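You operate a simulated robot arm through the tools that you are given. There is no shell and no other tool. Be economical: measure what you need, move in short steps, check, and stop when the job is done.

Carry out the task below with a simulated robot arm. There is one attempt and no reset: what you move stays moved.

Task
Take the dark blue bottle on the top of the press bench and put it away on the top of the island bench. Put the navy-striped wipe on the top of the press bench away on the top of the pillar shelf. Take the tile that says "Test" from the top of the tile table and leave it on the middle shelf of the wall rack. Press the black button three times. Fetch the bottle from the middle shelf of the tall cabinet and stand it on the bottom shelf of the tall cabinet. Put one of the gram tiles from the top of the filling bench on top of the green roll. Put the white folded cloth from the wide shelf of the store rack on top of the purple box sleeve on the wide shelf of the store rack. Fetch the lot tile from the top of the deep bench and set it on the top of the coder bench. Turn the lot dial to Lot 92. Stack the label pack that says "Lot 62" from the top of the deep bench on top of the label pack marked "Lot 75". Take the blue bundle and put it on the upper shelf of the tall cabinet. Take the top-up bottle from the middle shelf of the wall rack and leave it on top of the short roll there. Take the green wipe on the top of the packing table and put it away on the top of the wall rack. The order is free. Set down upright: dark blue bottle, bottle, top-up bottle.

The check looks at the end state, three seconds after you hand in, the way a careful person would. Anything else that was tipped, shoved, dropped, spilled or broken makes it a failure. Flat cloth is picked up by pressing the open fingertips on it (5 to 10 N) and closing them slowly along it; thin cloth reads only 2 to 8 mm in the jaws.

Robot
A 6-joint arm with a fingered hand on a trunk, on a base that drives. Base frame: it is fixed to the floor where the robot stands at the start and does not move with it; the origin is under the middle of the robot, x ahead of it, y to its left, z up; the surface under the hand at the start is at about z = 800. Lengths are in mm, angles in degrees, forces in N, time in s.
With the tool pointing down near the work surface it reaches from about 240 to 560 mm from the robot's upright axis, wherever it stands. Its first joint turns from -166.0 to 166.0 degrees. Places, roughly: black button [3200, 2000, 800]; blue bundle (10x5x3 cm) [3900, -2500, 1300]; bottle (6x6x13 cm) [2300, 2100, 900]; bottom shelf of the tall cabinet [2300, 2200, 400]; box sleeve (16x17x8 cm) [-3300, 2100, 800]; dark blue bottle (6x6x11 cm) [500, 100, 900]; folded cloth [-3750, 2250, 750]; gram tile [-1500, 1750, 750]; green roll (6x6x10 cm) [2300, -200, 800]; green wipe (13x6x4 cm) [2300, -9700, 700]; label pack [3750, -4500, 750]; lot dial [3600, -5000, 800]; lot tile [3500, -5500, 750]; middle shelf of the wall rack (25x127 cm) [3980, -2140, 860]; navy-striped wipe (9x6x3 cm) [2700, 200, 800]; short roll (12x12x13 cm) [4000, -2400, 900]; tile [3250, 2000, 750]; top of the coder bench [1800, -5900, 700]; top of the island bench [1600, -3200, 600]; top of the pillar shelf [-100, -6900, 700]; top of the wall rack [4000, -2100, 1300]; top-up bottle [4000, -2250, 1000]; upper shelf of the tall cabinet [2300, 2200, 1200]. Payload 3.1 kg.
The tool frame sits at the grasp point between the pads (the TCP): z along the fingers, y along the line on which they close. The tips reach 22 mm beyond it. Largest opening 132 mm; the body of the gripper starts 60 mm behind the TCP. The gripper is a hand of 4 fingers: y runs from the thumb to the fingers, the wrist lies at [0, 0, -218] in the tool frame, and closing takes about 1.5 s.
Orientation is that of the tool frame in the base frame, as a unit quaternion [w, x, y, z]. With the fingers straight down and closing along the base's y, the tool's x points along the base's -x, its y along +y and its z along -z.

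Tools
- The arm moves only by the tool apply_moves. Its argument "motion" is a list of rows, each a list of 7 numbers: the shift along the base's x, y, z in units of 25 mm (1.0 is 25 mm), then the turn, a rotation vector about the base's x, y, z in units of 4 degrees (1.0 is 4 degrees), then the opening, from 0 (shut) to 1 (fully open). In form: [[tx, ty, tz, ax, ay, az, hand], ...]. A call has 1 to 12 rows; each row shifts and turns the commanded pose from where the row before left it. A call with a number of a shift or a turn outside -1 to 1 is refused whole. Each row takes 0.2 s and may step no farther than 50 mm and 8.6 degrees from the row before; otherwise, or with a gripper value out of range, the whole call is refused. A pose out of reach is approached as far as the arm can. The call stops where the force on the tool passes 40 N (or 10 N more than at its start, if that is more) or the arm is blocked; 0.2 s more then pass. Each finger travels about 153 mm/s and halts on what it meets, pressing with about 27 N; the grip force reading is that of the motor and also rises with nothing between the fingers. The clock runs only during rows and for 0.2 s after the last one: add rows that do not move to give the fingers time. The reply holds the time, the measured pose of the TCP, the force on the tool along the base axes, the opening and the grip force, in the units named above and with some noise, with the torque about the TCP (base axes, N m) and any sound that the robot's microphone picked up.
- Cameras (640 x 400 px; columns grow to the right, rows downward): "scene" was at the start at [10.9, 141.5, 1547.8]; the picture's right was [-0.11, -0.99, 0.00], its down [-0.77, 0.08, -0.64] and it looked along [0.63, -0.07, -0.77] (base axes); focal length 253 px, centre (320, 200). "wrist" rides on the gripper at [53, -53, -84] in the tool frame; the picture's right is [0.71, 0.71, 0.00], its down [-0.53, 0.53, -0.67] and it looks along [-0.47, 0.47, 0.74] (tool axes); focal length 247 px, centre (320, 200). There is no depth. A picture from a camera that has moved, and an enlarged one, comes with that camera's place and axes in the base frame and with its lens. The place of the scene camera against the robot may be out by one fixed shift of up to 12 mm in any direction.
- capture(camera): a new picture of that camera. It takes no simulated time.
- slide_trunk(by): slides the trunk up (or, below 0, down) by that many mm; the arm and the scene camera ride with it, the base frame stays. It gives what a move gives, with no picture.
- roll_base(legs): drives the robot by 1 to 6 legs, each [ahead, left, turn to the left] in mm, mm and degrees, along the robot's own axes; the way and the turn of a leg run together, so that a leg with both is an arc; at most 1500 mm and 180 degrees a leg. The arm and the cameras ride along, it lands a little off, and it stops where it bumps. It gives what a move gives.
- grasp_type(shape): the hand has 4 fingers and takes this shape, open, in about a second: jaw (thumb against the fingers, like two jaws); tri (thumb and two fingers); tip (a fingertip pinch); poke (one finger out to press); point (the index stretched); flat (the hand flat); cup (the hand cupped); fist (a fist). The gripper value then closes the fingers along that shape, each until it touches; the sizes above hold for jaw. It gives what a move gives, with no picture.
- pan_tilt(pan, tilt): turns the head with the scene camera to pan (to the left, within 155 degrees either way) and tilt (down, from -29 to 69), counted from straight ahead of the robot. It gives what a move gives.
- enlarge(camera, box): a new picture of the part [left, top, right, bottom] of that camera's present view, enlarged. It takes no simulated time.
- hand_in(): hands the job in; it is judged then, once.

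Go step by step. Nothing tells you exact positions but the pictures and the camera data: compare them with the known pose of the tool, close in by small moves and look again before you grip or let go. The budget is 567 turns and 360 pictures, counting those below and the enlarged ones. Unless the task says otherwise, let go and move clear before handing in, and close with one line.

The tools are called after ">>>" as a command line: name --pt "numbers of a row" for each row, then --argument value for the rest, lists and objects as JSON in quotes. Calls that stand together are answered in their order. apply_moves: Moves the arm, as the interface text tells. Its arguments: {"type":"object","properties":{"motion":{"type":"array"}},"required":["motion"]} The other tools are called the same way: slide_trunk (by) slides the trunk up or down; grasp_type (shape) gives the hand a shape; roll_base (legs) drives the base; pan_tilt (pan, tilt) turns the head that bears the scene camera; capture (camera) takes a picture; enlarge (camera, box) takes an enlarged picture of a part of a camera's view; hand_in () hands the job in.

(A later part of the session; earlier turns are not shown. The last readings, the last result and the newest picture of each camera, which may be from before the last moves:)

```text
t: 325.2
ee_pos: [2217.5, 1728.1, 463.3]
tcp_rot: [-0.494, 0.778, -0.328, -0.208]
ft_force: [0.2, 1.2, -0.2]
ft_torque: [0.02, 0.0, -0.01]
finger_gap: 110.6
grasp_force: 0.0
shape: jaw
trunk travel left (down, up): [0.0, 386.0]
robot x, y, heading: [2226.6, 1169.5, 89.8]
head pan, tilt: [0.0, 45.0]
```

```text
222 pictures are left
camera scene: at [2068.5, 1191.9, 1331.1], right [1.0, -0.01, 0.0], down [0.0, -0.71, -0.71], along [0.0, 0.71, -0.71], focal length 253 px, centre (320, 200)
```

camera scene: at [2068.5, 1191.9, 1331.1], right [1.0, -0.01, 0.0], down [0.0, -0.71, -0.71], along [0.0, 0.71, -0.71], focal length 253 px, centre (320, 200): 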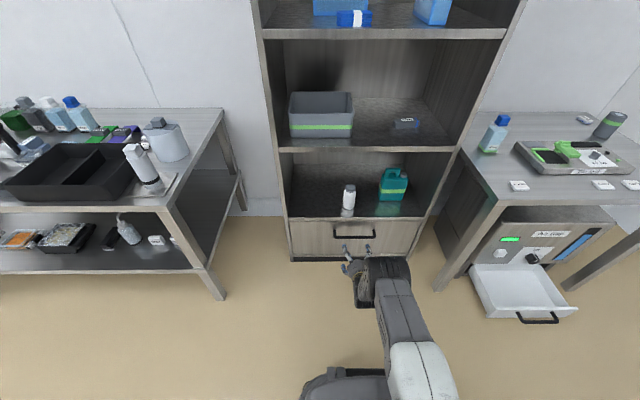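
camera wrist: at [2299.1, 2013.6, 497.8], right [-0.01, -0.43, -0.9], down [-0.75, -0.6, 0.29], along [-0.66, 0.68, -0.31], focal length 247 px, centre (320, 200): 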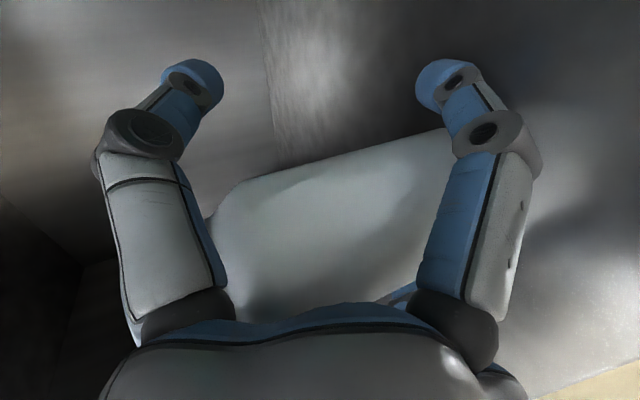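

The bottle stands on the bottom shelf. Next the button and the "Test" tile at the tile table: raise the trunk and hand, then drive right.

>>> slide_trunk --by 300

>>> apply_moves --pt "0 -0.2 1 0 0 0 1" --pt "0 -0.2 1 0 0 0 1" --pt "0 -0.2 1 0 0 0 1" --pt "0 -0.2 1 0 0 0 1" --pt "0 0 1 0 0 0 1" --pt "0 0 1 0 0 0 1" --pt "0 0 1 0 0 0 1" --pt "0 0 1 0 0 0 1"

>>> roll_base --legs '[[-50, 0, 0], [0, -980, 0]]'

>>> pan_tilt --pan 0 --tilt 40

>>> capture --camera "scene"

```text
t: 328.2
ee_pos: [2216.9, 1728.3, 762.6]
tcp_rot: [-0.495, 0.777, -0.329, -0.206]
ft_force: [-0.1, 0.3, -0.3]
ft_torque: [0.01, 0.0, 0.0]
finger_gap: 110.6
grasp_force: 0.0
shape: jaw
trunk travel left (down, up): [-300.0, 86.0]
robot x, y, heading: [2220.2, 1165.8, 89.7]
head pan, tilt: [0.0, 45.0]
```

```text
t: 330.1
ee_pos: [2218.8, 1708.2, 964.6]
tcp_rot: [-0.494, 0.778, -0.329, -0.207]
ft_force: [-0.6, 0.8, 0.5]
ft_torque: [0.01, 0.0, 0.0]
finger_gap: 131.8
grasp_force: 0.0
shape: jaw
trunk travel left (down, up): [-300.0, 86.0]
robot x, y, heading: [2220.9, 1166.4, 89.7]
head pan, tilt: [0.0, 45.0]
```

```text
t: 335.7
ee_pos: [3204.3, 1652.8, 963.5]
tcp_rot: [-0.495, 0.778, -0.329, -0.206]
ft_force: [-0.6, -0.2, 0.1]
ft_torque: [0.02, -0.01, 0.02]
finger_gap: 131.7
grasp_force: 0.0
shape: jaw
trunk travel left (down, up): [-300.0, 86.0]
robot x, y, heading: [3205.7, 1111.8, 89.8]
head pan, tilt: [0.0, 45.0]
```

```text
t: 336.4
ee_pos: [3204.4, 1652.6, 964.3]
tcp_rot: [-0.494, 0.778, -0.328, -0.207]
ft_force: [-0.1, -0.4, 0.3]
ft_torque: [0.01, -0.04, -0.02]
finger_gap: 132.0
grasp_force: 0.1
shape: jaw
trunk travel left (down, up): [-300.0, 86.0]
robot x, y, heading: [3206.1, 1112.1, 89.8]
head pan, tilt: [0.0, 40.0]
```

```text
221 pictures are left
camera scene: at [3054.0, 1139.9, 1637.3], right [1.0, -0.01, 0.0], down [0.0, -0.64, -0.77], along [0.01, 0.77, -0.64], focal length 253 px, centre (320, 200)
```

scene: 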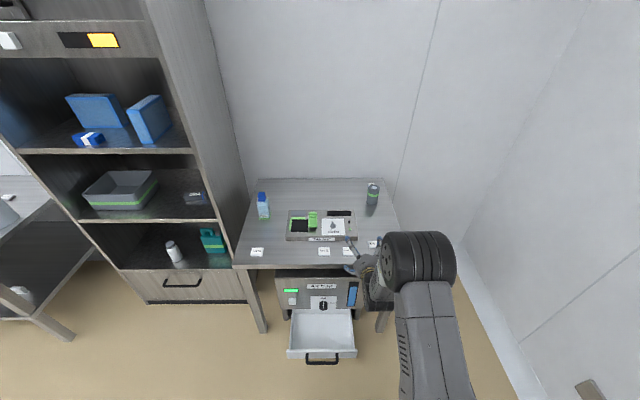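

>>> enlarge --camera "scene" --box '[235, 175, 405, 275]'

>>> enlarge --camera "scene" --box '[340, 175, 400, 215]'

```text
3.76 times, centred on (320, 225) of scene
camera zoom: at [3054.0, 1139.9, 1637.3], right [1.0, -0.01, 0.0], down [0.0, -0.64, -0.77], along [0.01, 0.77, -0.64], focal length 954 px, centre (320, 106)
```

zoom: 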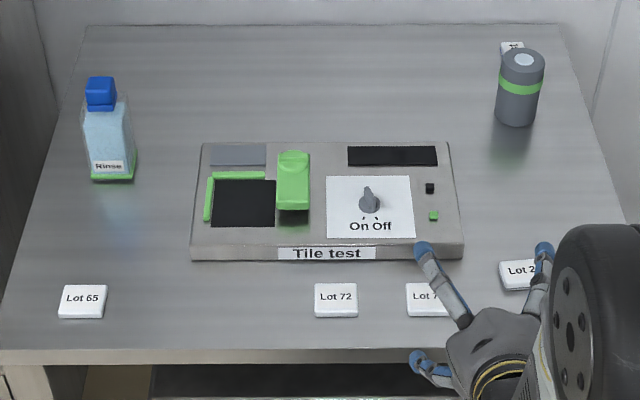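

```text
10.00 times, centred on (370, 195) of scene
camera zoom: at [3054.0, 1139.9, 1637.3], right [1.0, -0.01, 0.0], down [0.0, -0.64, -0.77], along [0.01, 0.77, -0.64], focal length 2534 px, centre (-180, 250)
```

zoom: 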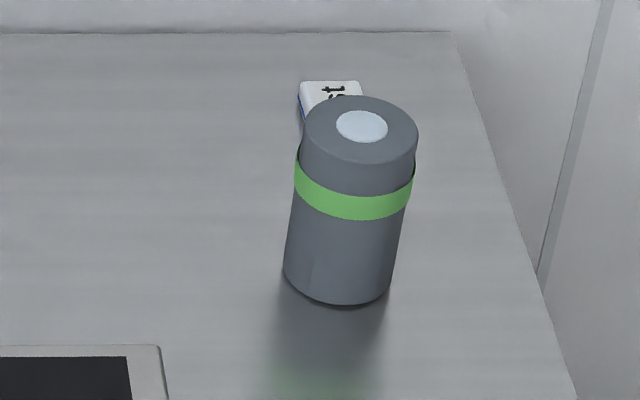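

The "Test" tile is at the back behind the grey cylinder; I'll fetch it from the right side later. First the button at about (3202, 1987): try the "poke" shape.

>>> grasp_type --shape "poke"

>>> capture --camera "wrist"

>>> enlarge --camera "scene" --box '[320, 210, 440, 300]'

```text
t: 337.2
ee_pos: [3203.5, 1652.7, 963.0]
tcp_rot: [-0.495, 0.777, -0.329, -0.207]
ft_force: [0.2, -0.4, -0.2]
ft_torque: [0.02, -0.04, -0.01]
finger_gap: 0.0
grasp_force: 0.1
shape: poke
trunk travel left (down, up): [-300.0, 86.0]
robot x, y, heading: [3203.1, 1111.8, 89.4]
head pan, tilt: [0.0, 40.0]
```

```text
218 pictures are left
camera wrist: at [3280.3, 1575.8, 997.8], right [-0.01, -0.43, -0.9], down [-0.75, -0.6, 0.29], along [-0.67, 0.68, -0.31], focal length 247 px, centre (320, 200)
```

wrist: 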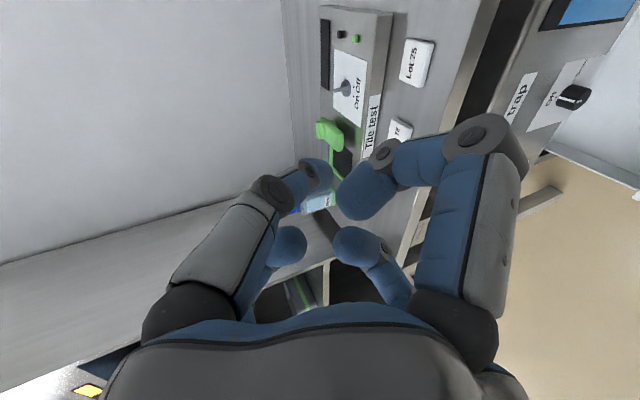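

```text
4.44 times, centred on (380, 255) of scene
camera zoom: at [3054.0, 1139.9, 1637.3], right [1.0, -0.01, 0.0], down [0.0, -0.64, -0.77], along [0.01, 0.77, -0.64], focal length 1126 px, centre (53, -44)
```

zoom: 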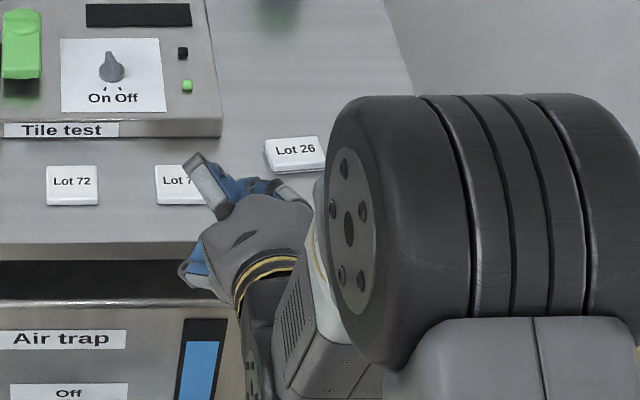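

The poke finger's tip lies on the tool axis. The right side of the table reaches both the button and the tile with the hand vertical. I'll set the hand vertical and drive there.

>>> apply_moves --pt "0 -0.25 0.3 -1 0 0 0" --pt "0 -0.25 0.3 -1 0 0 0" --pt "0 -0.25 0.3 -1 0 0 0" --pt "0 -0.25 0.3 -1 0 0 0" --pt "0 -0.25 0.3 -1 0 0 0" --pt "0 -0.25 0.3 -1 0 0 0" --pt "0 -0.25 0.3 -1 0 0 0" --pt "0 -0.25 0.3 -1 0 0 0" --pt "0 -0.25 0.3 -1 0 0 0" --pt "0 -0.25 0.3 -1 0 0 0" --pt "0 -0.25 0.3 -1 0 0 0" --pt "0 -0.25 0.3 -1 0 0 0"

>>> apply_moves --pt "0 -0.25 0.2 -1 0 0 0" --pt "0 -0.25 0.2 -1 0 0 0" --pt "0 -0.25 0.2 -1 0 0 0" --pt "0 -0.25 0.2 -1 0 0 0" --pt "0 0 0 -0.25 0 0 0" --pt "0 0 0 0 0 0 0"

>>> roll_base --legs '[[0, -540, 0], [0, 0, 90]]'

>>> pan_tilt --pan -30 --tilt 35

>>> capture --camera "scene"

```text
t: 339.9
ee_pos: [3203.5, 1579.8, 1052.4]
tcp_rot: [-0.135, 0.912, -0.384, -0.055]
ft_force: [-0.1, 0.8, 0.3]
ft_torque: [0.01, 0.0, -0.04]
finger_gap: 0.1
grasp_force: 26.9
shape: jaw
trunk travel left (down, up): [-300.0, 86.0]
robot x, y, heading: [3205.8, 1110.8, 89.6]
head pan, tilt: [0.0, 40.0]
```

```text
t: 341.2
ee_pos: [3203.3, 1553.9, 1072.6]
tcp_rot: [0.0, 0.922, -0.388, 0.002]
ft_force: [0.1, 0.2, -0.3]
ft_torque: [-0.03, 0.0, 0.01]
finger_gap: 0.1
grasp_force: 27.2
shape: jaw
trunk travel left (down, up): [-300.0, 86.0]
robot x, y, heading: [3208.6, 1113.1, 89.7]
head pan, tilt: [0.0, 40.0]
```

```text
t: 348.3
ee_pos: [3318.0, 1089.6, 1072.0]
tcp_rot: [-0.002, 0.919, 0.395, 0.002]
ft_force: [0.8, 0.8, 0.6]
ft_torque: [0.0, 0.02, -0.01]
finger_gap: 0.1
grasp_force: 27.0
shape: jaw
trunk travel left (down, up): [-300.0, 86.0]
robot x, y, heading: [3757.3, 1112.2, -178.1]
head pan, tilt: [0.0, 40.0]
```

```text
t: 349.3
ee_pos: [3318.7, 1088.7, 1072.4]
tcp_rot: [-0.001, 0.919, 0.395, 0.002]
ft_force: [-0.1, -0.3, 0.8]
ft_torque: [-0.01, 0.03, 0.01]
finger_gap: 0.0
grasp_force: 27.2
shape: jaw
trunk travel left (down, up): [-300.0, 86.0]
robot x, y, heading: [3760.4, 1107.1, -178.4]
head pan, tilt: [-30.0, 35.0]
```

```text
216 pictures are left
camera scene: at [3741.1, 1008.0, 1644.8], right [0.47, 0.88, 0.0], down [0.51, -0.27, -0.82], along [-0.72, 0.39, -0.57], focal length 253 px, centre (320, 200)
```

scene: 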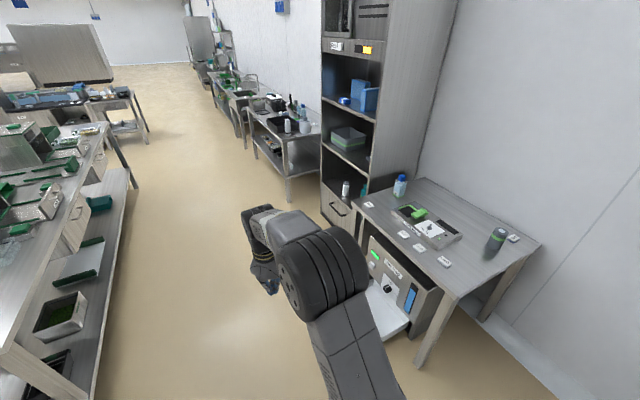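

The gripper value 0 reverted the hand to jaw; I'll redo "poke" there. Driving alongside the table's right side.

>>> roll_base --legs '[[0, 0, -1.6], [20, -930, 0]]'

>>> grasp_type --shape "poke"

>>> pan_tilt --pan 0 --tilt 50

>>> capture --camera "scene"

>>> capture --camera "wrist"

```text
t: 354.4
ee_pos: [3289.6, 2011.3, 1072.9]
tcp_rot: [-0.001, 0.923, 0.385, 0.001]
ft_force: [-0.6, 0.4, 0.5]
ft_torque: [0.0, 0.0, -0.01]
finger_gap: 0.0
grasp_force: 26.5
shape: jaw
trunk travel left (down, up): [-300.0, 86.0]
robot x, y, heading: [3733.9, 2022.3, -179.5]
head pan, tilt: [-30.0, 35.0]
```

```text
t: 355.3
ee_pos: [3291.1, 2011.8, 1072.6]
tcp_rot: [-0.001, 0.923, 0.384, 0.002]
ft_force: [0.1, -0.5, -0.7]
ft_torque: [-0.04, 0.0, -0.03]
finger_gap: 0.2
grasp_force: 0.1
shape: poke
trunk travel left (down, up): [-300.0, 86.0]
robot x, y, heading: [3732.4, 2020.9, -179.4]
head pan, tilt: [-30.0, 35.0]
```

```text
t: 356.3
ee_pos: [3290.8, 2012.1, 1072.4]
tcp_rot: [-0.001, 0.923, 0.385, 0.001]
ft_force: [-0.3, -0.3, 0.6]
ft_torque: [0.03, -0.01, 0.01]
finger_gap: 0.0
grasp_force: 0.0
shape: poke
trunk travel left (down, up): [-300.0, 86.0]
robot x, y, heading: [3729.2, 2021.6, -179.4]
head pan, tilt: [0.0, 50.0]
```

```text
215 pictures are left
camera scene: at [3710.8, 1875.7, 1623.2], right [-0.01, 1.0, 0.0], down [0.77, 0.01, -0.64], along [-0.64, 0.0, -0.77], focal length 253 px, centre (320, 200)
```

scene: 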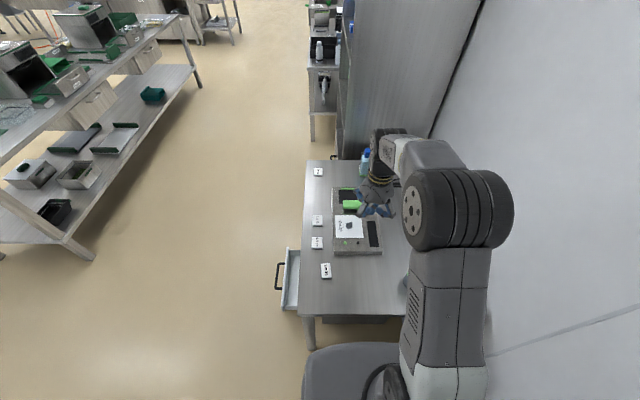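

```text
214 pictures are left
camera wrist: at [3291.1, 2086.4, 1156.1], right [1.0, 0.0, 0.0], down [0.0, -0.75, 0.67], along [0.0, -0.67, -0.75], focal length 247 px, centre (320, 200)
```

wrist: 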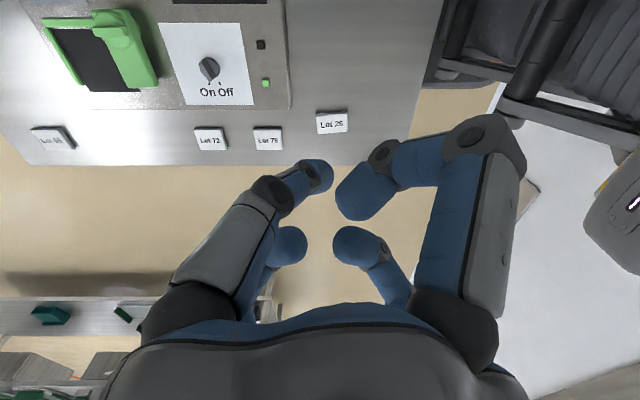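

>>> enlarge --camera "scene" --box '[300, 180, 412, 280]'

>>> enlarge --camera "wrist" --box '[200, 0, 360, 140]'

```text
4.00 times, centred on (356, 230) of scene
camera zoom: at [3710.8, 1875.7, 1623.2], right [-0.01, 1.0, 0.0], down [0.77, 0.01, -0.64], along [-0.64, 0.0, -0.77], focal length 1013 px, centre (176, 80)
```

zoom: 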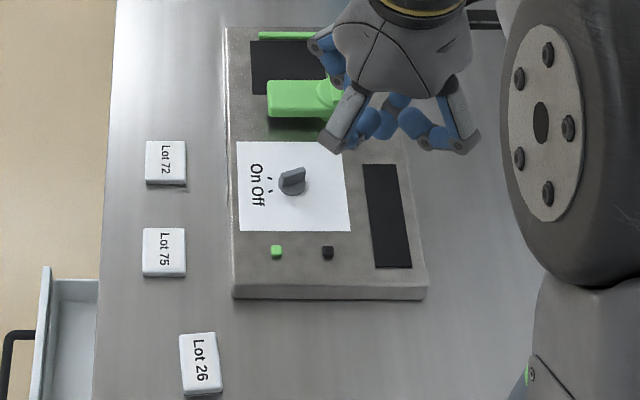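

```text
2.86 times, centred on (280, 70) of wrist
camera zoom: at [3291.1, 2086.4, 1156.1], right [1.0, 0.0, 0.0], down [0.0, -0.75, 0.67], along [0.0, -0.67, -0.75], focal length 706 px, centre (434, 571)
```

zoom: 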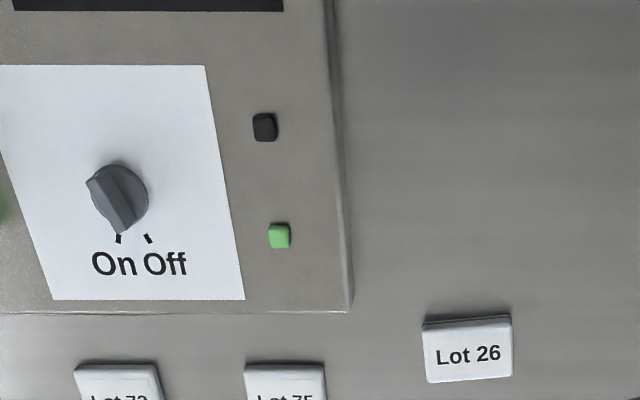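

Triangulated button: (3212, 2021, z≈767). Moving over it and down part way.

>>> apply_moves --pt "-0.8 0.1 -0.5 0 0 0 1" --pt "-0.8 0.1 -1 0 0 0 1" --pt "-0.8 0.1 -1 0 0 0 1" --pt "-0.76 0.06 -1 0 0 0 1" --pt "0 0 -1 0 0 0 1" --pt "0 0 -1 0 0 0 1" --pt "0 0 -1 0 0 0 1" --pt "0 0 -1 0 0 0 1" --pt "0 0 -1 0 0 0 1" --pt "0 0 -1 0 0 0 1" --pt "0 0 0 0 0 0 1"

>>> capture --camera "wrist"

>>> enlarge --camera "scene" --box '[300, 180, 412, 280]'

```text
t: 358.7
ee_pos: [3211.7, 2017.9, 832.2]
tcp_rot: [-0.002, 0.923, 0.385, 0.003]
ft_force: [0.0, -0.3, -0.1]
ft_torque: [0.01, -0.02, 0.01]
finger_gap: 0.2
grasp_force: 0.2
shape: poke
trunk travel left (down, up): [-300.0, 86.0]
robot x, y, heading: [3732.8, 2020.1, -179.4]
head pan, tilt: [0.0, 50.0]
```

```text
211 pictures are left
camera wrist: at [3212.3, 2092.8, 915.9], right [1.0, 0.0, 0.0], down [0.0, -0.75, 0.67], along [0.0, -0.67, -0.75], focal length 247 px, centre (320, 200)
```

wrist: 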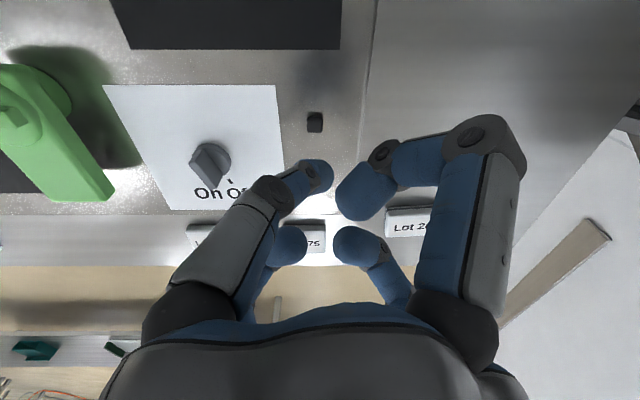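

```text
4.00 times, centred on (356, 230) of scene
camera zoom: at [3711.1, 1875.6, 1623.1], right [-0.01, 1.0, 0.0], down [0.77, 0.01, -0.64], along [-0.64, -0.01, -0.77], focal length 1013 px, centre (176, 80)
```

zoom: 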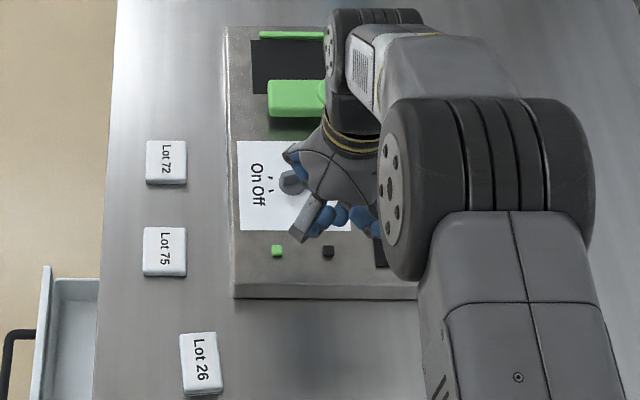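

>>> apply_moves --pt "-0.05 0.2 -0.6 0 0 0 1" --pt "0 0 -0.6 0 0 0 1" --pt "0 0 -0.2 0 0 0 1" --pt "0 0 0 0 0 0 1"

>>> capture --camera "wrist"

>>> enlarge --camera "scene" --box '[340, 210, 400, 255]'

```text
t: 359.7
ee_pos: [3210.6, 2024.6, 799.1]
tcp_rot: [0.0, 0.923, 0.384, 0.003]
ft_force: [-0.9, -0.7, 0.1]
ft_torque: [-0.01, 0.0, 0.04]
finger_gap: 0.0
grasp_force: 0.2
shape: poke
trunk travel left (down, up): [-300.0, 86.0]
robot x, y, heading: [3732.5, 2023.3, -179.6]
head pan, tilt: [0.0, 50.0]
```

```text
209 pictures are left
camera wrist: at [3210.3, 2099.9, 883.0], right [1.0, 0.0, 0.0], down [0.0, -0.75, 0.67], along [0.0, -0.67, -0.75], focal length 247 px, centre (320, 200)
```

wrist: 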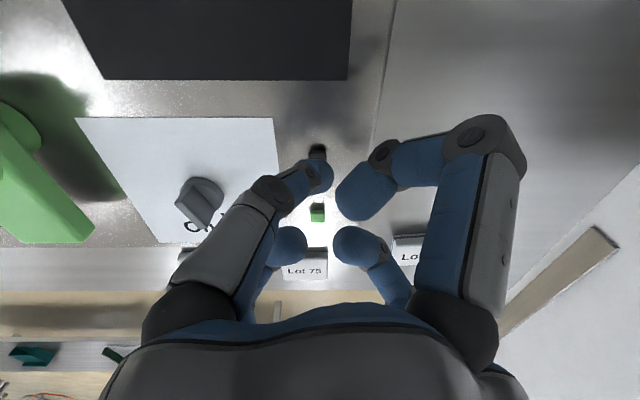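

```text
8.89 times, centred on (370, 232) of scene
camera zoom: at [3710.8, 1875.5, 1623.1], right [-0.01, 1.0, 0.0], down [0.77, 0.01, -0.64], along [-0.64, -0.01, -0.77], focal length 2252 px, centre (-124, -89)
```

zoom: 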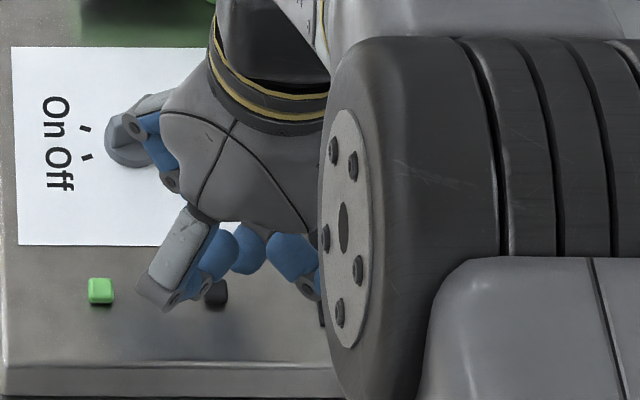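

The tip is over the button. Pressing down in small steps, watching force and sound.

>>> apply_moves --pt "0 0.08 -0.3 0 0 0 1" --pt "0 0 -0.12 0 0 0 1" --pt "0 0 0 0 0 0 1"

>>> apply_moves --pt "0 0 -0.1 0 0 0 1" --pt "0 0 0 0 0 0 1"

```text
t: 360.5
ee_pos: [3209.6, 2027.6, 789.5]
tcp_rot: [-0.001, 0.923, 0.385, 0.003]
ft_force: [0.0, -0.2, -0.9]
ft_torque: [-0.02, 0.02, -0.01]
finger_gap: 0.1
grasp_force: 0.0
shape: poke
trunk travel left (down, up): [-300.0, 86.0]
robot x, y, heading: [3734.6, 2021.6, -179.4]
head pan, tilt: [0.0, 50.0]
```

```text
t: 361.1
ee_pos: [3209.8, 2027.5, 787.0]
tcp_rot: [0.0, 0.923, 0.385, 0.001]
ft_force: [-0.4, -0.1, 0.6]
ft_torque: [-0.01, 0.0, 0.0]
finger_gap: 0.0
grasp_force: 0.0
shape: poke
trunk travel left (down, up): [-300.0, 86.0]
robot x, y, heading: [3733.5, 2024.7, -179.4]
head pan, tilt: [0.0, 50.0]
```

>>> apply_moves --pt "0 0 -0.1 0 0 0 1" --pt "0 0 0 0 0 0 1"

>>> apply_moves --pt "0 0 -0.1 0 0 0 1" --pt "0 0 0 0 0 0 1"

>>> capture --camera "wrist"

```text
t: 361.7
ee_pos: [3210.0, 2027.1, 784.5]
tcp_rot: [-0.001, 0.923, 0.384, 0.002]
ft_force: [-0.4, 0.1, -0.3]
ft_torque: [-0.03, 0.02, -0.01]
finger_gap: 0.0
grasp_force: 0.0
shape: poke
trunk travel left (down, up): [-300.0, 86.0]
robot x, y, heading: [3733.0, 2025.3, -179.7]
head pan, tilt: [0.0, 50.0]
```

```text
t: 362.3
ee_pos: [3210.7, 2027.6, 781.4]
tcp_rot: [-0.001, 0.923, 0.385, 0.002]
ft_force: [0.2, 0.6, -0.5]
ft_torque: [0.0, 0.01, 0.02]
finger_gap: 0.0
grasp_force: 0.0
shape: poke
trunk travel left (down, up): [-300.0, 86.0]
robot x, y, heading: [3734.3, 2016.6, -179.4]
head pan, tilt: [0.0, 50.0]
```

```text
207 pictures are left
camera wrist: at [3211.1, 2102.4, 865.5], right [1.0, 0.0, 0.0], down [0.0, -0.75, 0.67], along [0.0, -0.67, -0.75], focal length 247 px, centre (320, 200)
```

wrist: 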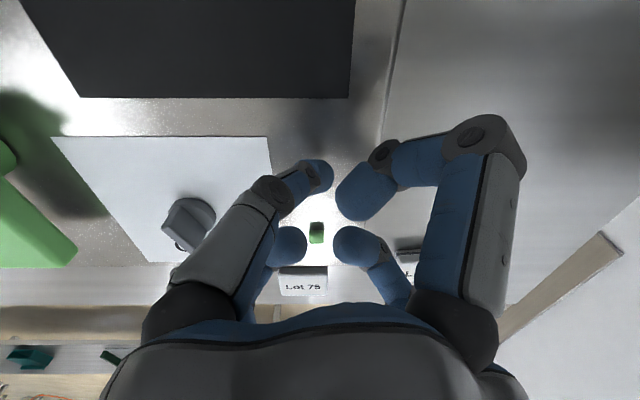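

>>> apply_moves --pt "0 0 -0.1 0 0 0 1" --pt "0 0 0 0 0 0 1"

>>> apply_moves --pt "0 0 -0.1 0 0 0 1" --pt "0 0 0 0 0 0 1"

>>> apply_moves --pt "0 0 -0.1 0 0 0 1" --pt "0 0 0 0 0 0 1"

```text
t: 362.9
ee_pos: [3209.9, 2028.5, 779.8]
tcp_rot: [-0.001, 0.923, 0.384, 0.001]
ft_force: [-0.4, -0.3, 0.1]
ft_torque: [0.02, -0.01, 0.0]
finger_gap: 0.3
grasp_force: 0.1
shape: poke
trunk travel left (down, up): [-300.0, 86.0]
robot x, y, heading: [3733.8, 2016.7, -179.6]
head pan, tilt: [0.0, 50.0]
```

```text
t: 363.5
ee_pos: [3210.9, 2028.8, 778.4]
tcp_rot: [-0.001, 0.923, 0.384, 0.002]
ft_force: [0.3, 0.5, -0.7]
ft_torque: [-0.01, 0.02, -0.01]
finger_gap: 0.0
grasp_force: 0.1
shape: poke
trunk travel left (down, up): [-300.0, 86.0]
robot x, y, heading: [3733.2, 2023.7, -179.5]
head pan, tilt: [0.0, 50.0]
```

```text
t: 364.1
ee_pos: [3209.3, 2028.5, 774.6]
tcp_rot: [-0.001, 0.924, 0.383, 0.001]
ft_force: [0.4, 0.6, 0.0]
ft_torque: [0.01, 0.0, 0.01]
finger_gap: 0.0
grasp_force: 0.0
shape: poke
trunk travel left (down, up): [-300.0, 86.0]
robot x, y, heading: [3728.7, 2019.0, -179.4]
head pan, tilt: [0.0, 50.0]
```

>>> enlarge --camera "scene" --box '[340, 210, 400, 255]'

>>> enlarge --camera "wrist" --box '[250, 130, 390, 270]'

```text
8.89 times, centred on (370, 232) of scene
camera zoom: at [3710.9, 1875.6, 1623.1], right [-0.01, 1.0, 0.0], down [0.77, 0.01, -0.64], along [-0.64, -0.01, -0.77], focal length 2252 px, centre (-124, -89)
```

zoom: 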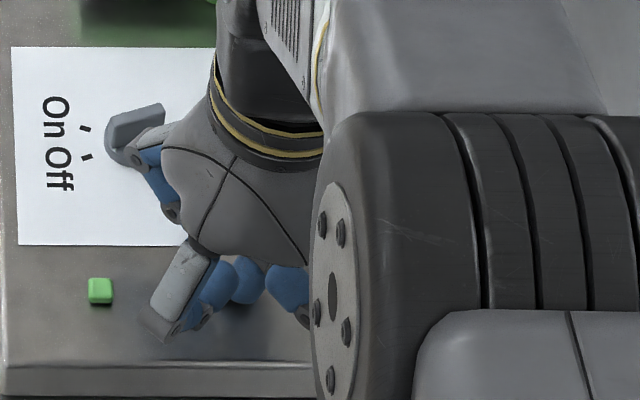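

```text
2.86 times, centred on (320, 200) of wrist
camera zoom: at [3210.3, 2102.9, 858.2], right [1.0, 0.0, 0.0], down [0.0, -0.75, 0.67], along [0.0, -0.67, -0.75], focal length 706 px, centre (320, 200)
```

zoom: 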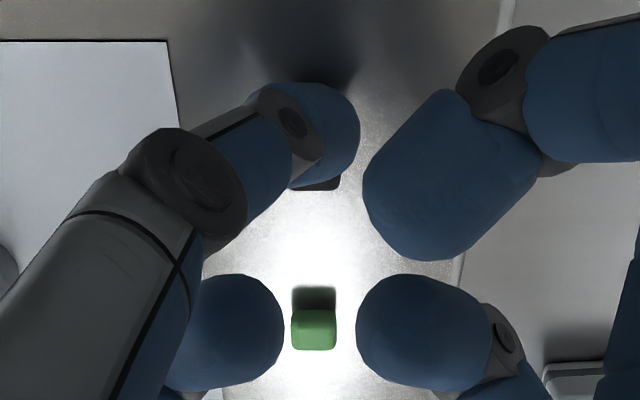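

The button is lower (z≈745) and at y≈2017; I'll shift −11 mm in y and continue.

>>> apply_moves --pt "0 -0.44 0.1 0 0 0 1" --pt "0 0 0 0 0 0 1"

>>> enlarge --camera "wrist" --box '[250, 130, 390, 270]'

```text
t: 364.7
ee_pos: [3211.2, 2022.0, 778.4]
tcp_rot: [-0.001, 0.924, 0.383, 0.003]
ft_force: [6.6, 26.7, 1.1]
ft_torque: [0.61, -0.15, -0.19]
finger_gap: 0.0
grasp_force: 0.1
shape: poke
trunk travel left (down, up): [-300.0, 86.0]
robot x, y, heading: [3733.8, 2021.3, -179.9]
head pan, tilt: [0.0, 50.0]
heard: click
```

```text
2.86 times, centred on (320, 200) of wrist
camera zoom: at [3212.5, 2097.4, 861.1], right [1.0, 0.0, 0.01], down [0.0, -0.75, 0.67], along [0.0, -0.67, -0.75], focal length 706 px, centre (320, 200)
```

zoom: 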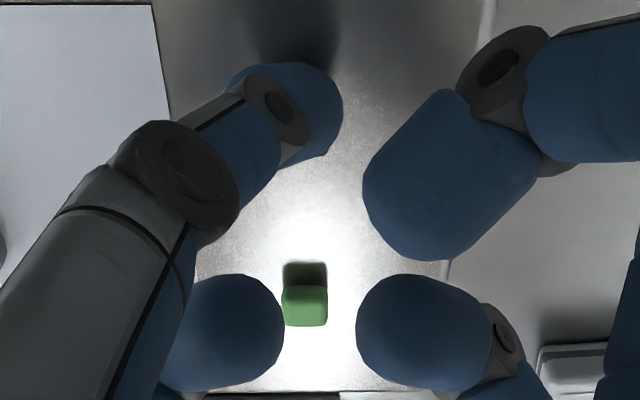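

A click was heard while the fingertip pushed sideways on the button — that likely counts as one press. I'll lift off and look.

>>> apply_moves --pt "0 0.1 0.4 0 0 0 1" --pt "0 0 0.8 0 0 0 1" --pt "0 0 0 0 0 0 1"

>>> enlarge --camera "wrist" --box '[220, 80, 420, 260]'

>>> enlarge --camera "scene" --box '[340, 210, 400, 255]'

```text
t: 365.5
ee_pos: [3209.8, 2018.5, 807.6]
tcp_rot: [0.0, 0.923, 0.385, 0.002]
ft_force: [0.8, -0.5, 0.4]
ft_torque: [0.0, 0.0, -0.03]
finger_gap: 0.3
grasp_force: 0.1
shape: poke
trunk travel left (down, up): [-300.0, 86.0]
robot x, y, heading: [3731.7, 2019.3, -179.4]
head pan, tilt: [0.0, 50.0]
```

```text
2.22 times, centred on (320, 170) of wrist
camera zoom: at [3210.3, 2093.1, 890.6], right [1.0, 0.0, 0.0], down [0.0, -0.75, 0.67], along [0.0, -0.67, -0.75], focal length 549 px, centre (320, 267)
```

zoom: 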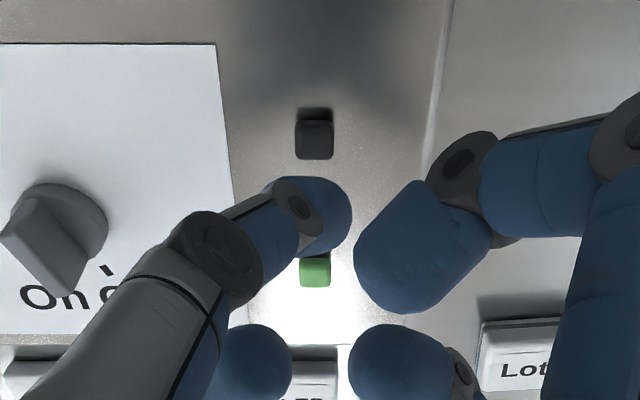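

```text
8.89 times, centred on (370, 232) of scene
camera zoom: at [3710.4, 1875.2, 1623.1], right [-0.01, 1.0, 0.0], down [0.77, 0.01, -0.64], along [-0.64, -0.01, -0.77], focal length 2252 px, centre (-124, -89)
```

zoom: 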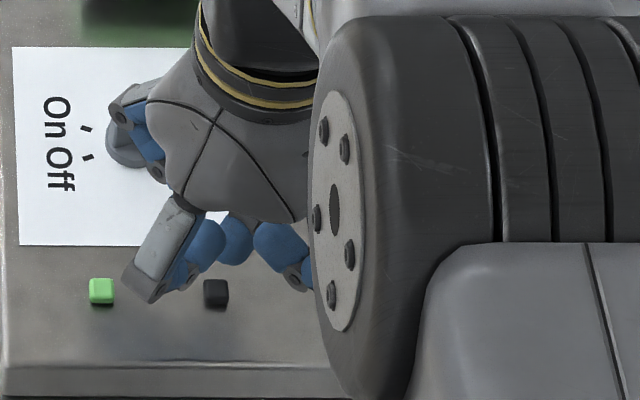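

Button top is at (3209, 2018, 750). Now a clean press from above.

>>> apply_moves --pt "-0.06 0 -0.6 0 0 0 1" --pt "0 0 -0.5 0 0 0 1" --pt "0 0 0 0 0 0 1"

>>> apply_moves --pt "0 0 -0.1 0 0 0 1" --pt "0 0 0 0 0 0 1"

>>> apply_moves --pt "0 0 -0.1 0 0 0 1" --pt "0 0 0 0 0 0 1"

```text
t: 366.3
ee_pos: [3208.2, 2017.8, 779.3]
tcp_rot: [0.0, 0.923, 0.384, 0.002]
ft_force: [0.3, -0.7, -0.2]
ft_torque: [-0.02, -0.03, -0.01]
finger_gap: 0.1
grasp_force: 0.0
shape: poke
trunk travel left (down, up): [-300.0, 86.0]
robot x, y, heading: [3733.8, 2019.8, -179.5]
head pan, tilt: [0.0, 50.0]
```

```text
t: 366.9
ee_pos: [3209.5, 2019.1, 776.7]
tcp_rot: [0.0, 0.923, 0.385, 0.001]
ft_force: [1.0, 0.4, 0.8]
ft_torque: [-0.01, 0.01, -0.01]
finger_gap: 0.1
grasp_force: 0.0
shape: poke
trunk travel left (down, up): [-300.0, 86.0]
robot x, y, heading: [3728.0, 2023.4, -179.8]
head pan, tilt: [0.0, 50.0]
heard: click
```

```text
t: 367.5
ee_pos: [3209.0, 2018.7, 776.7]
tcp_rot: [-0.002, 0.923, 0.384, 0.0]
ft_force: [-0.9, -0.5, 5.1]
ft_torque: [0.01, 0.04, 0.02]
finger_gap: 0.0
grasp_force: 0.1
shape: poke
trunk travel left (down, up): [-300.0, 86.0]
robot x, y, heading: [3731.4, 2021.8, -179.6]
head pan, tilt: [0.0, 50.0]
```

Second click heard. Lifting and pressing a third time.

>>> apply_moves --pt "0 0 0.5 0 0 0 1" --pt "0 0 0.3 0 0 0 1" --pt "0 0 0 0 0 0 1" --pt "0 0 0 0 0 0 1"

>>> apply_moves --pt "0 0 -0.4 0 0 0 1" --pt "0 0 -0.2 0 0 0 1" --pt "0 0 0 0 0 0 1"

>>> apply_moves --pt "0 0 -0.08 0 0 0 1" --pt "0 0 0 0 0 0 1"

```text
t: 368.5
ee_pos: [3208.3, 2017.3, 793.7]
tcp_rot: [-0.001, 0.923, 0.384, 0.002]
ft_force: [0.1, 1.0, 0.2]
ft_torque: [0.03, 0.03, 0.02]
finger_gap: 0.1
grasp_force: 0.0
shape: poke
trunk travel left (down, up): [-300.0, 86.0]
robot x, y, heading: [3728.9, 2023.9, -179.7]
head pan, tilt: [0.0, 50.0]
```

```text
t: 369.3
ee_pos: [3208.4, 2019.7, 779.6]
tcp_rot: [-0.001, 0.923, 0.385, 0.003]
ft_force: [-0.8, 0.6, 0.6]
ft_torque: [0.01, 0.01, 0.05]
finger_gap: 0.4
grasp_force: 0.0
shape: poke
trunk travel left (down, up): [-300.0, 86.0]
robot x, y, heading: [3732.3, 2019.6, -179.6]
head pan, tilt: [0.0, 50.0]
```

```text
t: 369.9
ee_pos: [3208.8, 2018.5, 779.2]
tcp_rot: [-0.002, 0.923, 0.385, 0.002]
ft_force: [-0.1, -0.2, 0.9]
ft_torque: [-0.01, -0.02, 0.0]
finger_gap: 0.1
grasp_force: 0.0
shape: poke
trunk travel left (down, up): [-300.0, 86.0]
robot x, y, heading: [3732.4, 2020.9, -179.5]
head pan, tilt: [0.0, 50.0]
```

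>>> apply_moves --pt "0 0 -0.1 0 0 0 1" --pt "0 0 0 0 0 0 1"

```text
t: 370.5
ee_pos: [3208.4, 2019.0, 776.1]
tcp_rot: [-0.002, 0.924, 0.383, 0.001]
ft_force: [-0.6, 1.4, 6.8]
ft_torque: [0.04, 0.02, -0.01]
finger_gap: 0.0
grasp_force: 0.1
shape: poke
trunk travel left (down, up): [-300.0, 86.0]
robot x, y, heading: [3732.0, 2022.3, -179.6]
head pan, tilt: [0.0, 50.0]
heard: click
```

Third click. Lifting clear, back to jaw, and looking for the "Test" tile behind the cylinder.

>>> apply_moves --pt "0 0 1 0 0 0 1" --pt "0 0 1 0 0 0 1" --pt "0 0 1 0 0 0 1" --pt "0 0 1 0 0 0 1" --pt "0 0 1 0 0 0 1" --pt "0 0 1 0 0 0 1" --pt "0 0 1 0 0 0 1" --pt "0 0 1 0 0 0 1" --pt "0.5 0.5 1 0 0 0 1" --pt "0.5 0.5 1 0 0 0 1"

>>> grasp_type --shape "jaw"

>>> pan_tilt --pan -40 --tilt 55

>>> capture --camera "scene"

>>> capture --camera "wrist"

```text
t: 372.7
ee_pos: [3230.1, 2043.5, 1022.7]
tcp_rot: [0.0, 0.923, 0.384, 0.002]
ft_force: [1.0, -0.1, 0.0]
ft_torque: [0.02, -0.05, 0.0]
finger_gap: 0.0
grasp_force: 0.0
shape: poke
trunk travel left (down, up): [-300.0, 86.0]
robot x, y, heading: [3733.0, 2019.8, -179.5]
head pan, tilt: [0.0, 50.0]
```

```text
t: 373.6
ee_pos: [3229.5, 2042.6, 1022.3]
tcp_rot: [-0.001, 0.923, 0.384, 0.002]
ft_force: [0.5, -0.9, -0.3]
ft_torque: [0.02, 0.01, 0.01]
finger_gap: 132.0
grasp_force: 0.0
shape: jaw
trunk travel left (down, up): [-300.0, 86.0]
robot x, y, heading: [3736.0, 2020.2, -179.4]
head pan, tilt: [0.0, 50.0]
```

```text
t: 374.6
ee_pos: [3230.2, 2043.1, 1022.4]
tcp_rot: [-0.002, 0.923, 0.384, 0.002]
ft_force: [0.1, 0.0, -0.3]
ft_torque: [0.01, 0.06, 0.03]
finger_gap: 132.0
grasp_force: 0.1
shape: jaw
trunk travel left (down, up): [-300.0, 86.0]
robot x, y, heading: [3728.0, 2022.8, -179.5]
head pan, tilt: [-40.0, 55.0]
```

```text
201 pictures are left
camera scene: at [3732.1, 1922.1, 1616.6], right [0.64, 0.77, 0.0], down [0.63, -0.52, -0.57], along [-0.44, 0.36, -0.82], focal length 253 px, centre (320, 200)
```

scene: 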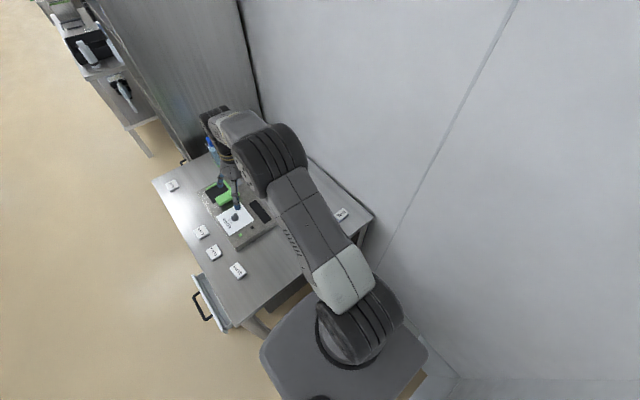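

```text
200 pictures are left
camera wrist: at [3230.9, 2117.7, 1105.8], right [1.0, 0.0, 0.0], down [0.0, -0.75, 0.67], along [0.0, -0.67, -0.75], focal length 247 px, centre (320, 200)
```

wrist: 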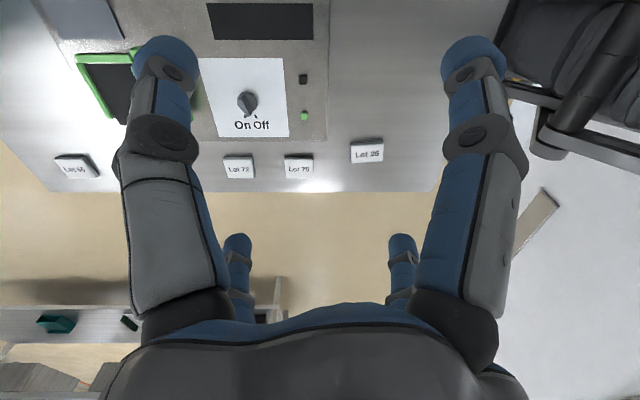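

>>> enlarge --camera "scene" --box '[300, 185, 390, 245]'

```text
6.67 times, centred on (345, 215) of scene
camera zoom: at [3732.1, 1922.1, 1616.6], right [0.64, 0.77, 0.0], down [0.63, -0.52, -0.57], along [-0.44, 0.36, -0.82], focal length 1689 px, centre (153, 100)
```

zoom: 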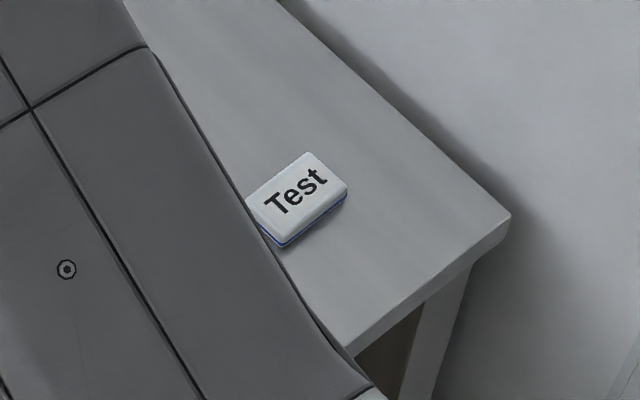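

The "Test" tile is at about (3372, 2331), long side along y. I'll unroll the hand to square and move above it.

>>> apply_moves --pt "0.47 0.96 0 0 0 -0.94 1" --pt "0.47 0.96 0 0 0 -0.94 1" --pt "0.47 0.96 0 0 0 -0.94 1" --pt "0.47 0.96 0 0 0 -0.94 1" --pt "0.47 0.96 0 0 0 -0.94 1" --pt "0.47 0.96 0 0 0 -0.94 1" --pt "0.47 0.96 0 0 0 -0.94 1" --pt "0.47 0.96 0 0 0 -0.94 0.7" --pt "0.47 0.96 0 0 0 -0.94 0.65" --pt "0.47 0.96 0 0 0 -0.94 0.65" --pt "0.47 0.96 0 0 0 -0.94 0.65" --pt "0.47 0.96 0 0 0 -0.94 0.65"

>>> capture --camera "wrist"

>>> enlarge --camera "scene" --box '[230, 120, 430, 280]'

```text
t: 377.2
ee_pos: [3375.9, 2334.9, 1024.8]
tcp_rot: [0.0, 1.0, -0.001, 0.002]
ft_force: [0.3, -0.1, -0.6]
ft_torque: [-0.03, 0.03, 0.01]
finger_gap: 86.5
grasp_force: 0.0
shape: jaw
trunk travel left (down, up): [-300.0, 86.0]
robot x, y, heading: [3733.4, 2019.5, -179.4]
head pan, tilt: [-40.0, 55.0]
```

```text
198 pictures are left
camera wrist: at [3430.5, 2387.9, 1109.0], right [0.71, -0.71, 0.0], down [-0.53, -0.53, 0.67], along [-0.47, -0.47, -0.75], focal length 247 px, centre (320, 200)
```

wrist: 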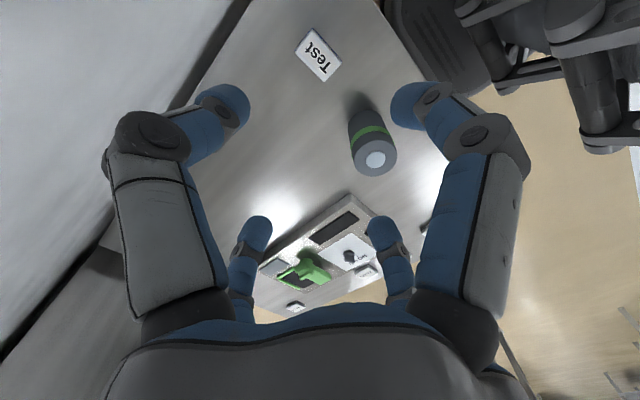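

```text
2.50 times, centred on (330, 200) of scene
camera zoom: at [3732.7, 1922.8, 1616.7], right [0.64, 0.77, 0.0], down [0.63, -0.52, -0.57], along [-0.44, 0.36, -0.82], focal length 633 px, centre (295, 200)
```

zoom: 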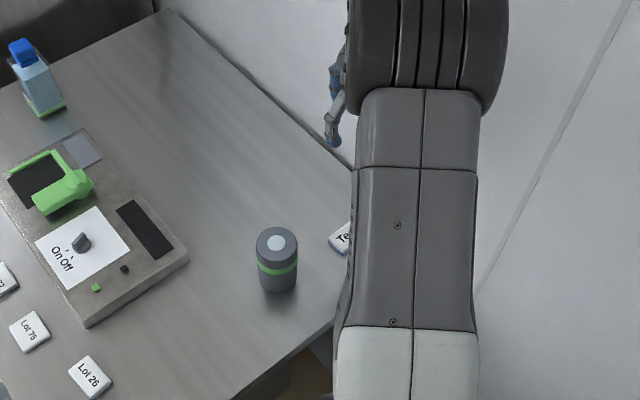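

Right above it. Descending.

>>> apply_moves --pt "0 0 -1 0 0 0 0.65" --pt "0 0 -1 0 0 0 0.65" --pt "0 0 -1 0 0 0 0.65" --pt "0 0 -1 0 0 0 0.65" --pt "0 0 -1 0 0 0 0.65" --pt "0 0 -1 0 0 0 0.65" --pt "0 0 -1 0 0 0 0.65" --pt "0 0 -1 0 0 0 0.65" --pt "0 0 -1 0 0 0 0.65" --pt "0 0 -0.5 0 0 0 0.65" --pt "0 0 0 0 0 0 0.65"

>>> capture --camera "wrist"

```text
t: 379.6
ee_pos: [3374.6, 2333.3, 786.2]
tcp_rot: [0.0, 1.0, 0.0, 0.002]
ft_force: [0.5, 0.3, -0.8]
ft_torque: [0.0, 0.02, 0.03]
finger_gap: 86.2
grasp_force: 0.1
shape: jaw
trunk travel left (down, up): [-300.0, 86.0]
robot x, y, heading: [3733.8, 2021.7, -179.5]
head pan, tilt: [-40.0, 55.0]
```

```text
196 pictures are left
camera wrist: at [3428.9, 2386.5, 870.3], right [0.71, -0.71, 0.0], down [-0.53, -0.53, 0.67], along [-0.47, -0.47, -0.75], focal length 247 px, centre (320, 200)
```

wrist: 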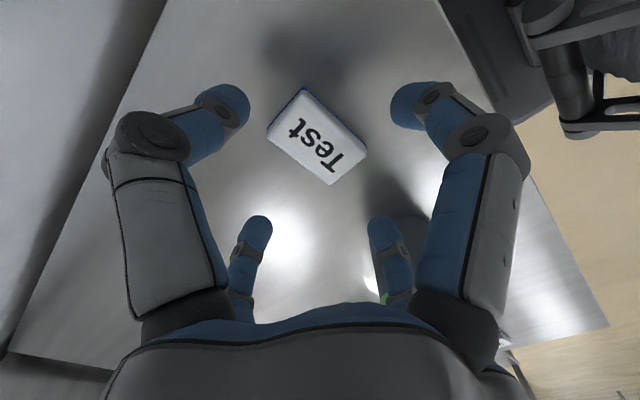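

>>> apply_moves --pt "0.14 0.16 -0.6 0 0 0 0.65" --pt "0 0 -0.6 0 0 0 0.65" --pt "0 0 -0.4 0 0 0 0.65" --pt "0 0 0 0 0 0 0.65"

>>> capture --camera "wrist"

```text
t: 380.6
ee_pos: [3378.5, 2336.9, 748.5]
tcp_rot: [0.0, 1.0, 0.0, 0.002]
ft_force: [-0.5, 0.1, -0.6]
ft_torque: [0.01, -0.01, 0.03]
finger_gap: 86.5
grasp_force: 0.0
shape: jaw
trunk travel left (down, up): [-300.0, 86.0]
robot x, y, heading: [3728.4, 2020.3, -179.4]
head pan, tilt: [-40.0, 55.0]
```

```text
195 pictures are left
camera wrist: at [3432.3, 2389.7, 831.9], right [0.71, -0.71, 0.0], down [-0.53, -0.53, 0.67], along [-0.47, -0.47, -0.75], focal length 247 px, centre (320, 200)
```

wrist: 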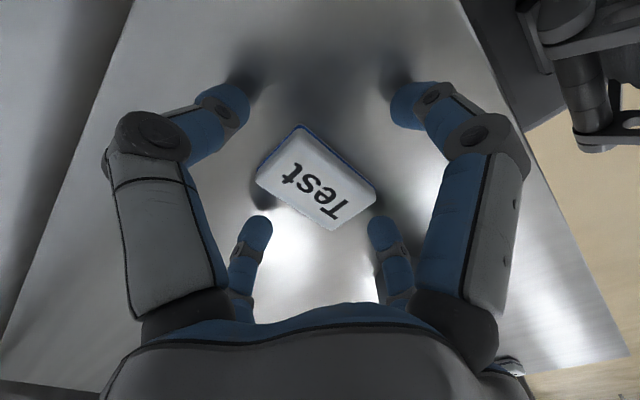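

>>> apply_moves --pt "0 0 -0.1 0 0 0 0.6" --pt "0 0 -0.1 0 0 0 0.5" --pt "0 0 0 0 0 0 0.4" --pt "0 0 0 0 0 0 0.25" --pt "0 0 0 0 0 0 0.1" --pt "0 0 0 0 0 0 0.1" --pt "0 0 0 0 0 0 0.1"

>>> capture --camera "wrist"

```text
t: 382.2
ee_pos: [3378.0, 2337.5, 742.8]
tcp_rot: [0.0, 1.0, -0.001, 0.002]
ft_force: [0.6, 0.1, 0.5]
ft_torque: [0.0, -0.01, 0.0]
finger_gap: 43.5
grasp_force: 27.3
shape: jaw
trunk travel left (down, up): [-300.0, 86.0]
robot x, y, heading: [3734.7, 2022.1, -179.8]
head pan, tilt: [-40.0, 55.0]
```

```text
194 pictures are left
camera wrist: at [3432.2, 2390.2, 826.2], right [0.71, -0.71, 0.0], down [-0.53, -0.53, 0.67], along [-0.47, -0.47, -0.75], focal length 247 px, centre (320, 200)
```

wrist: 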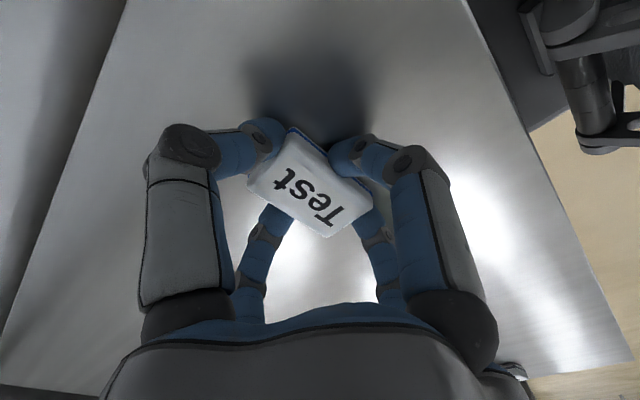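

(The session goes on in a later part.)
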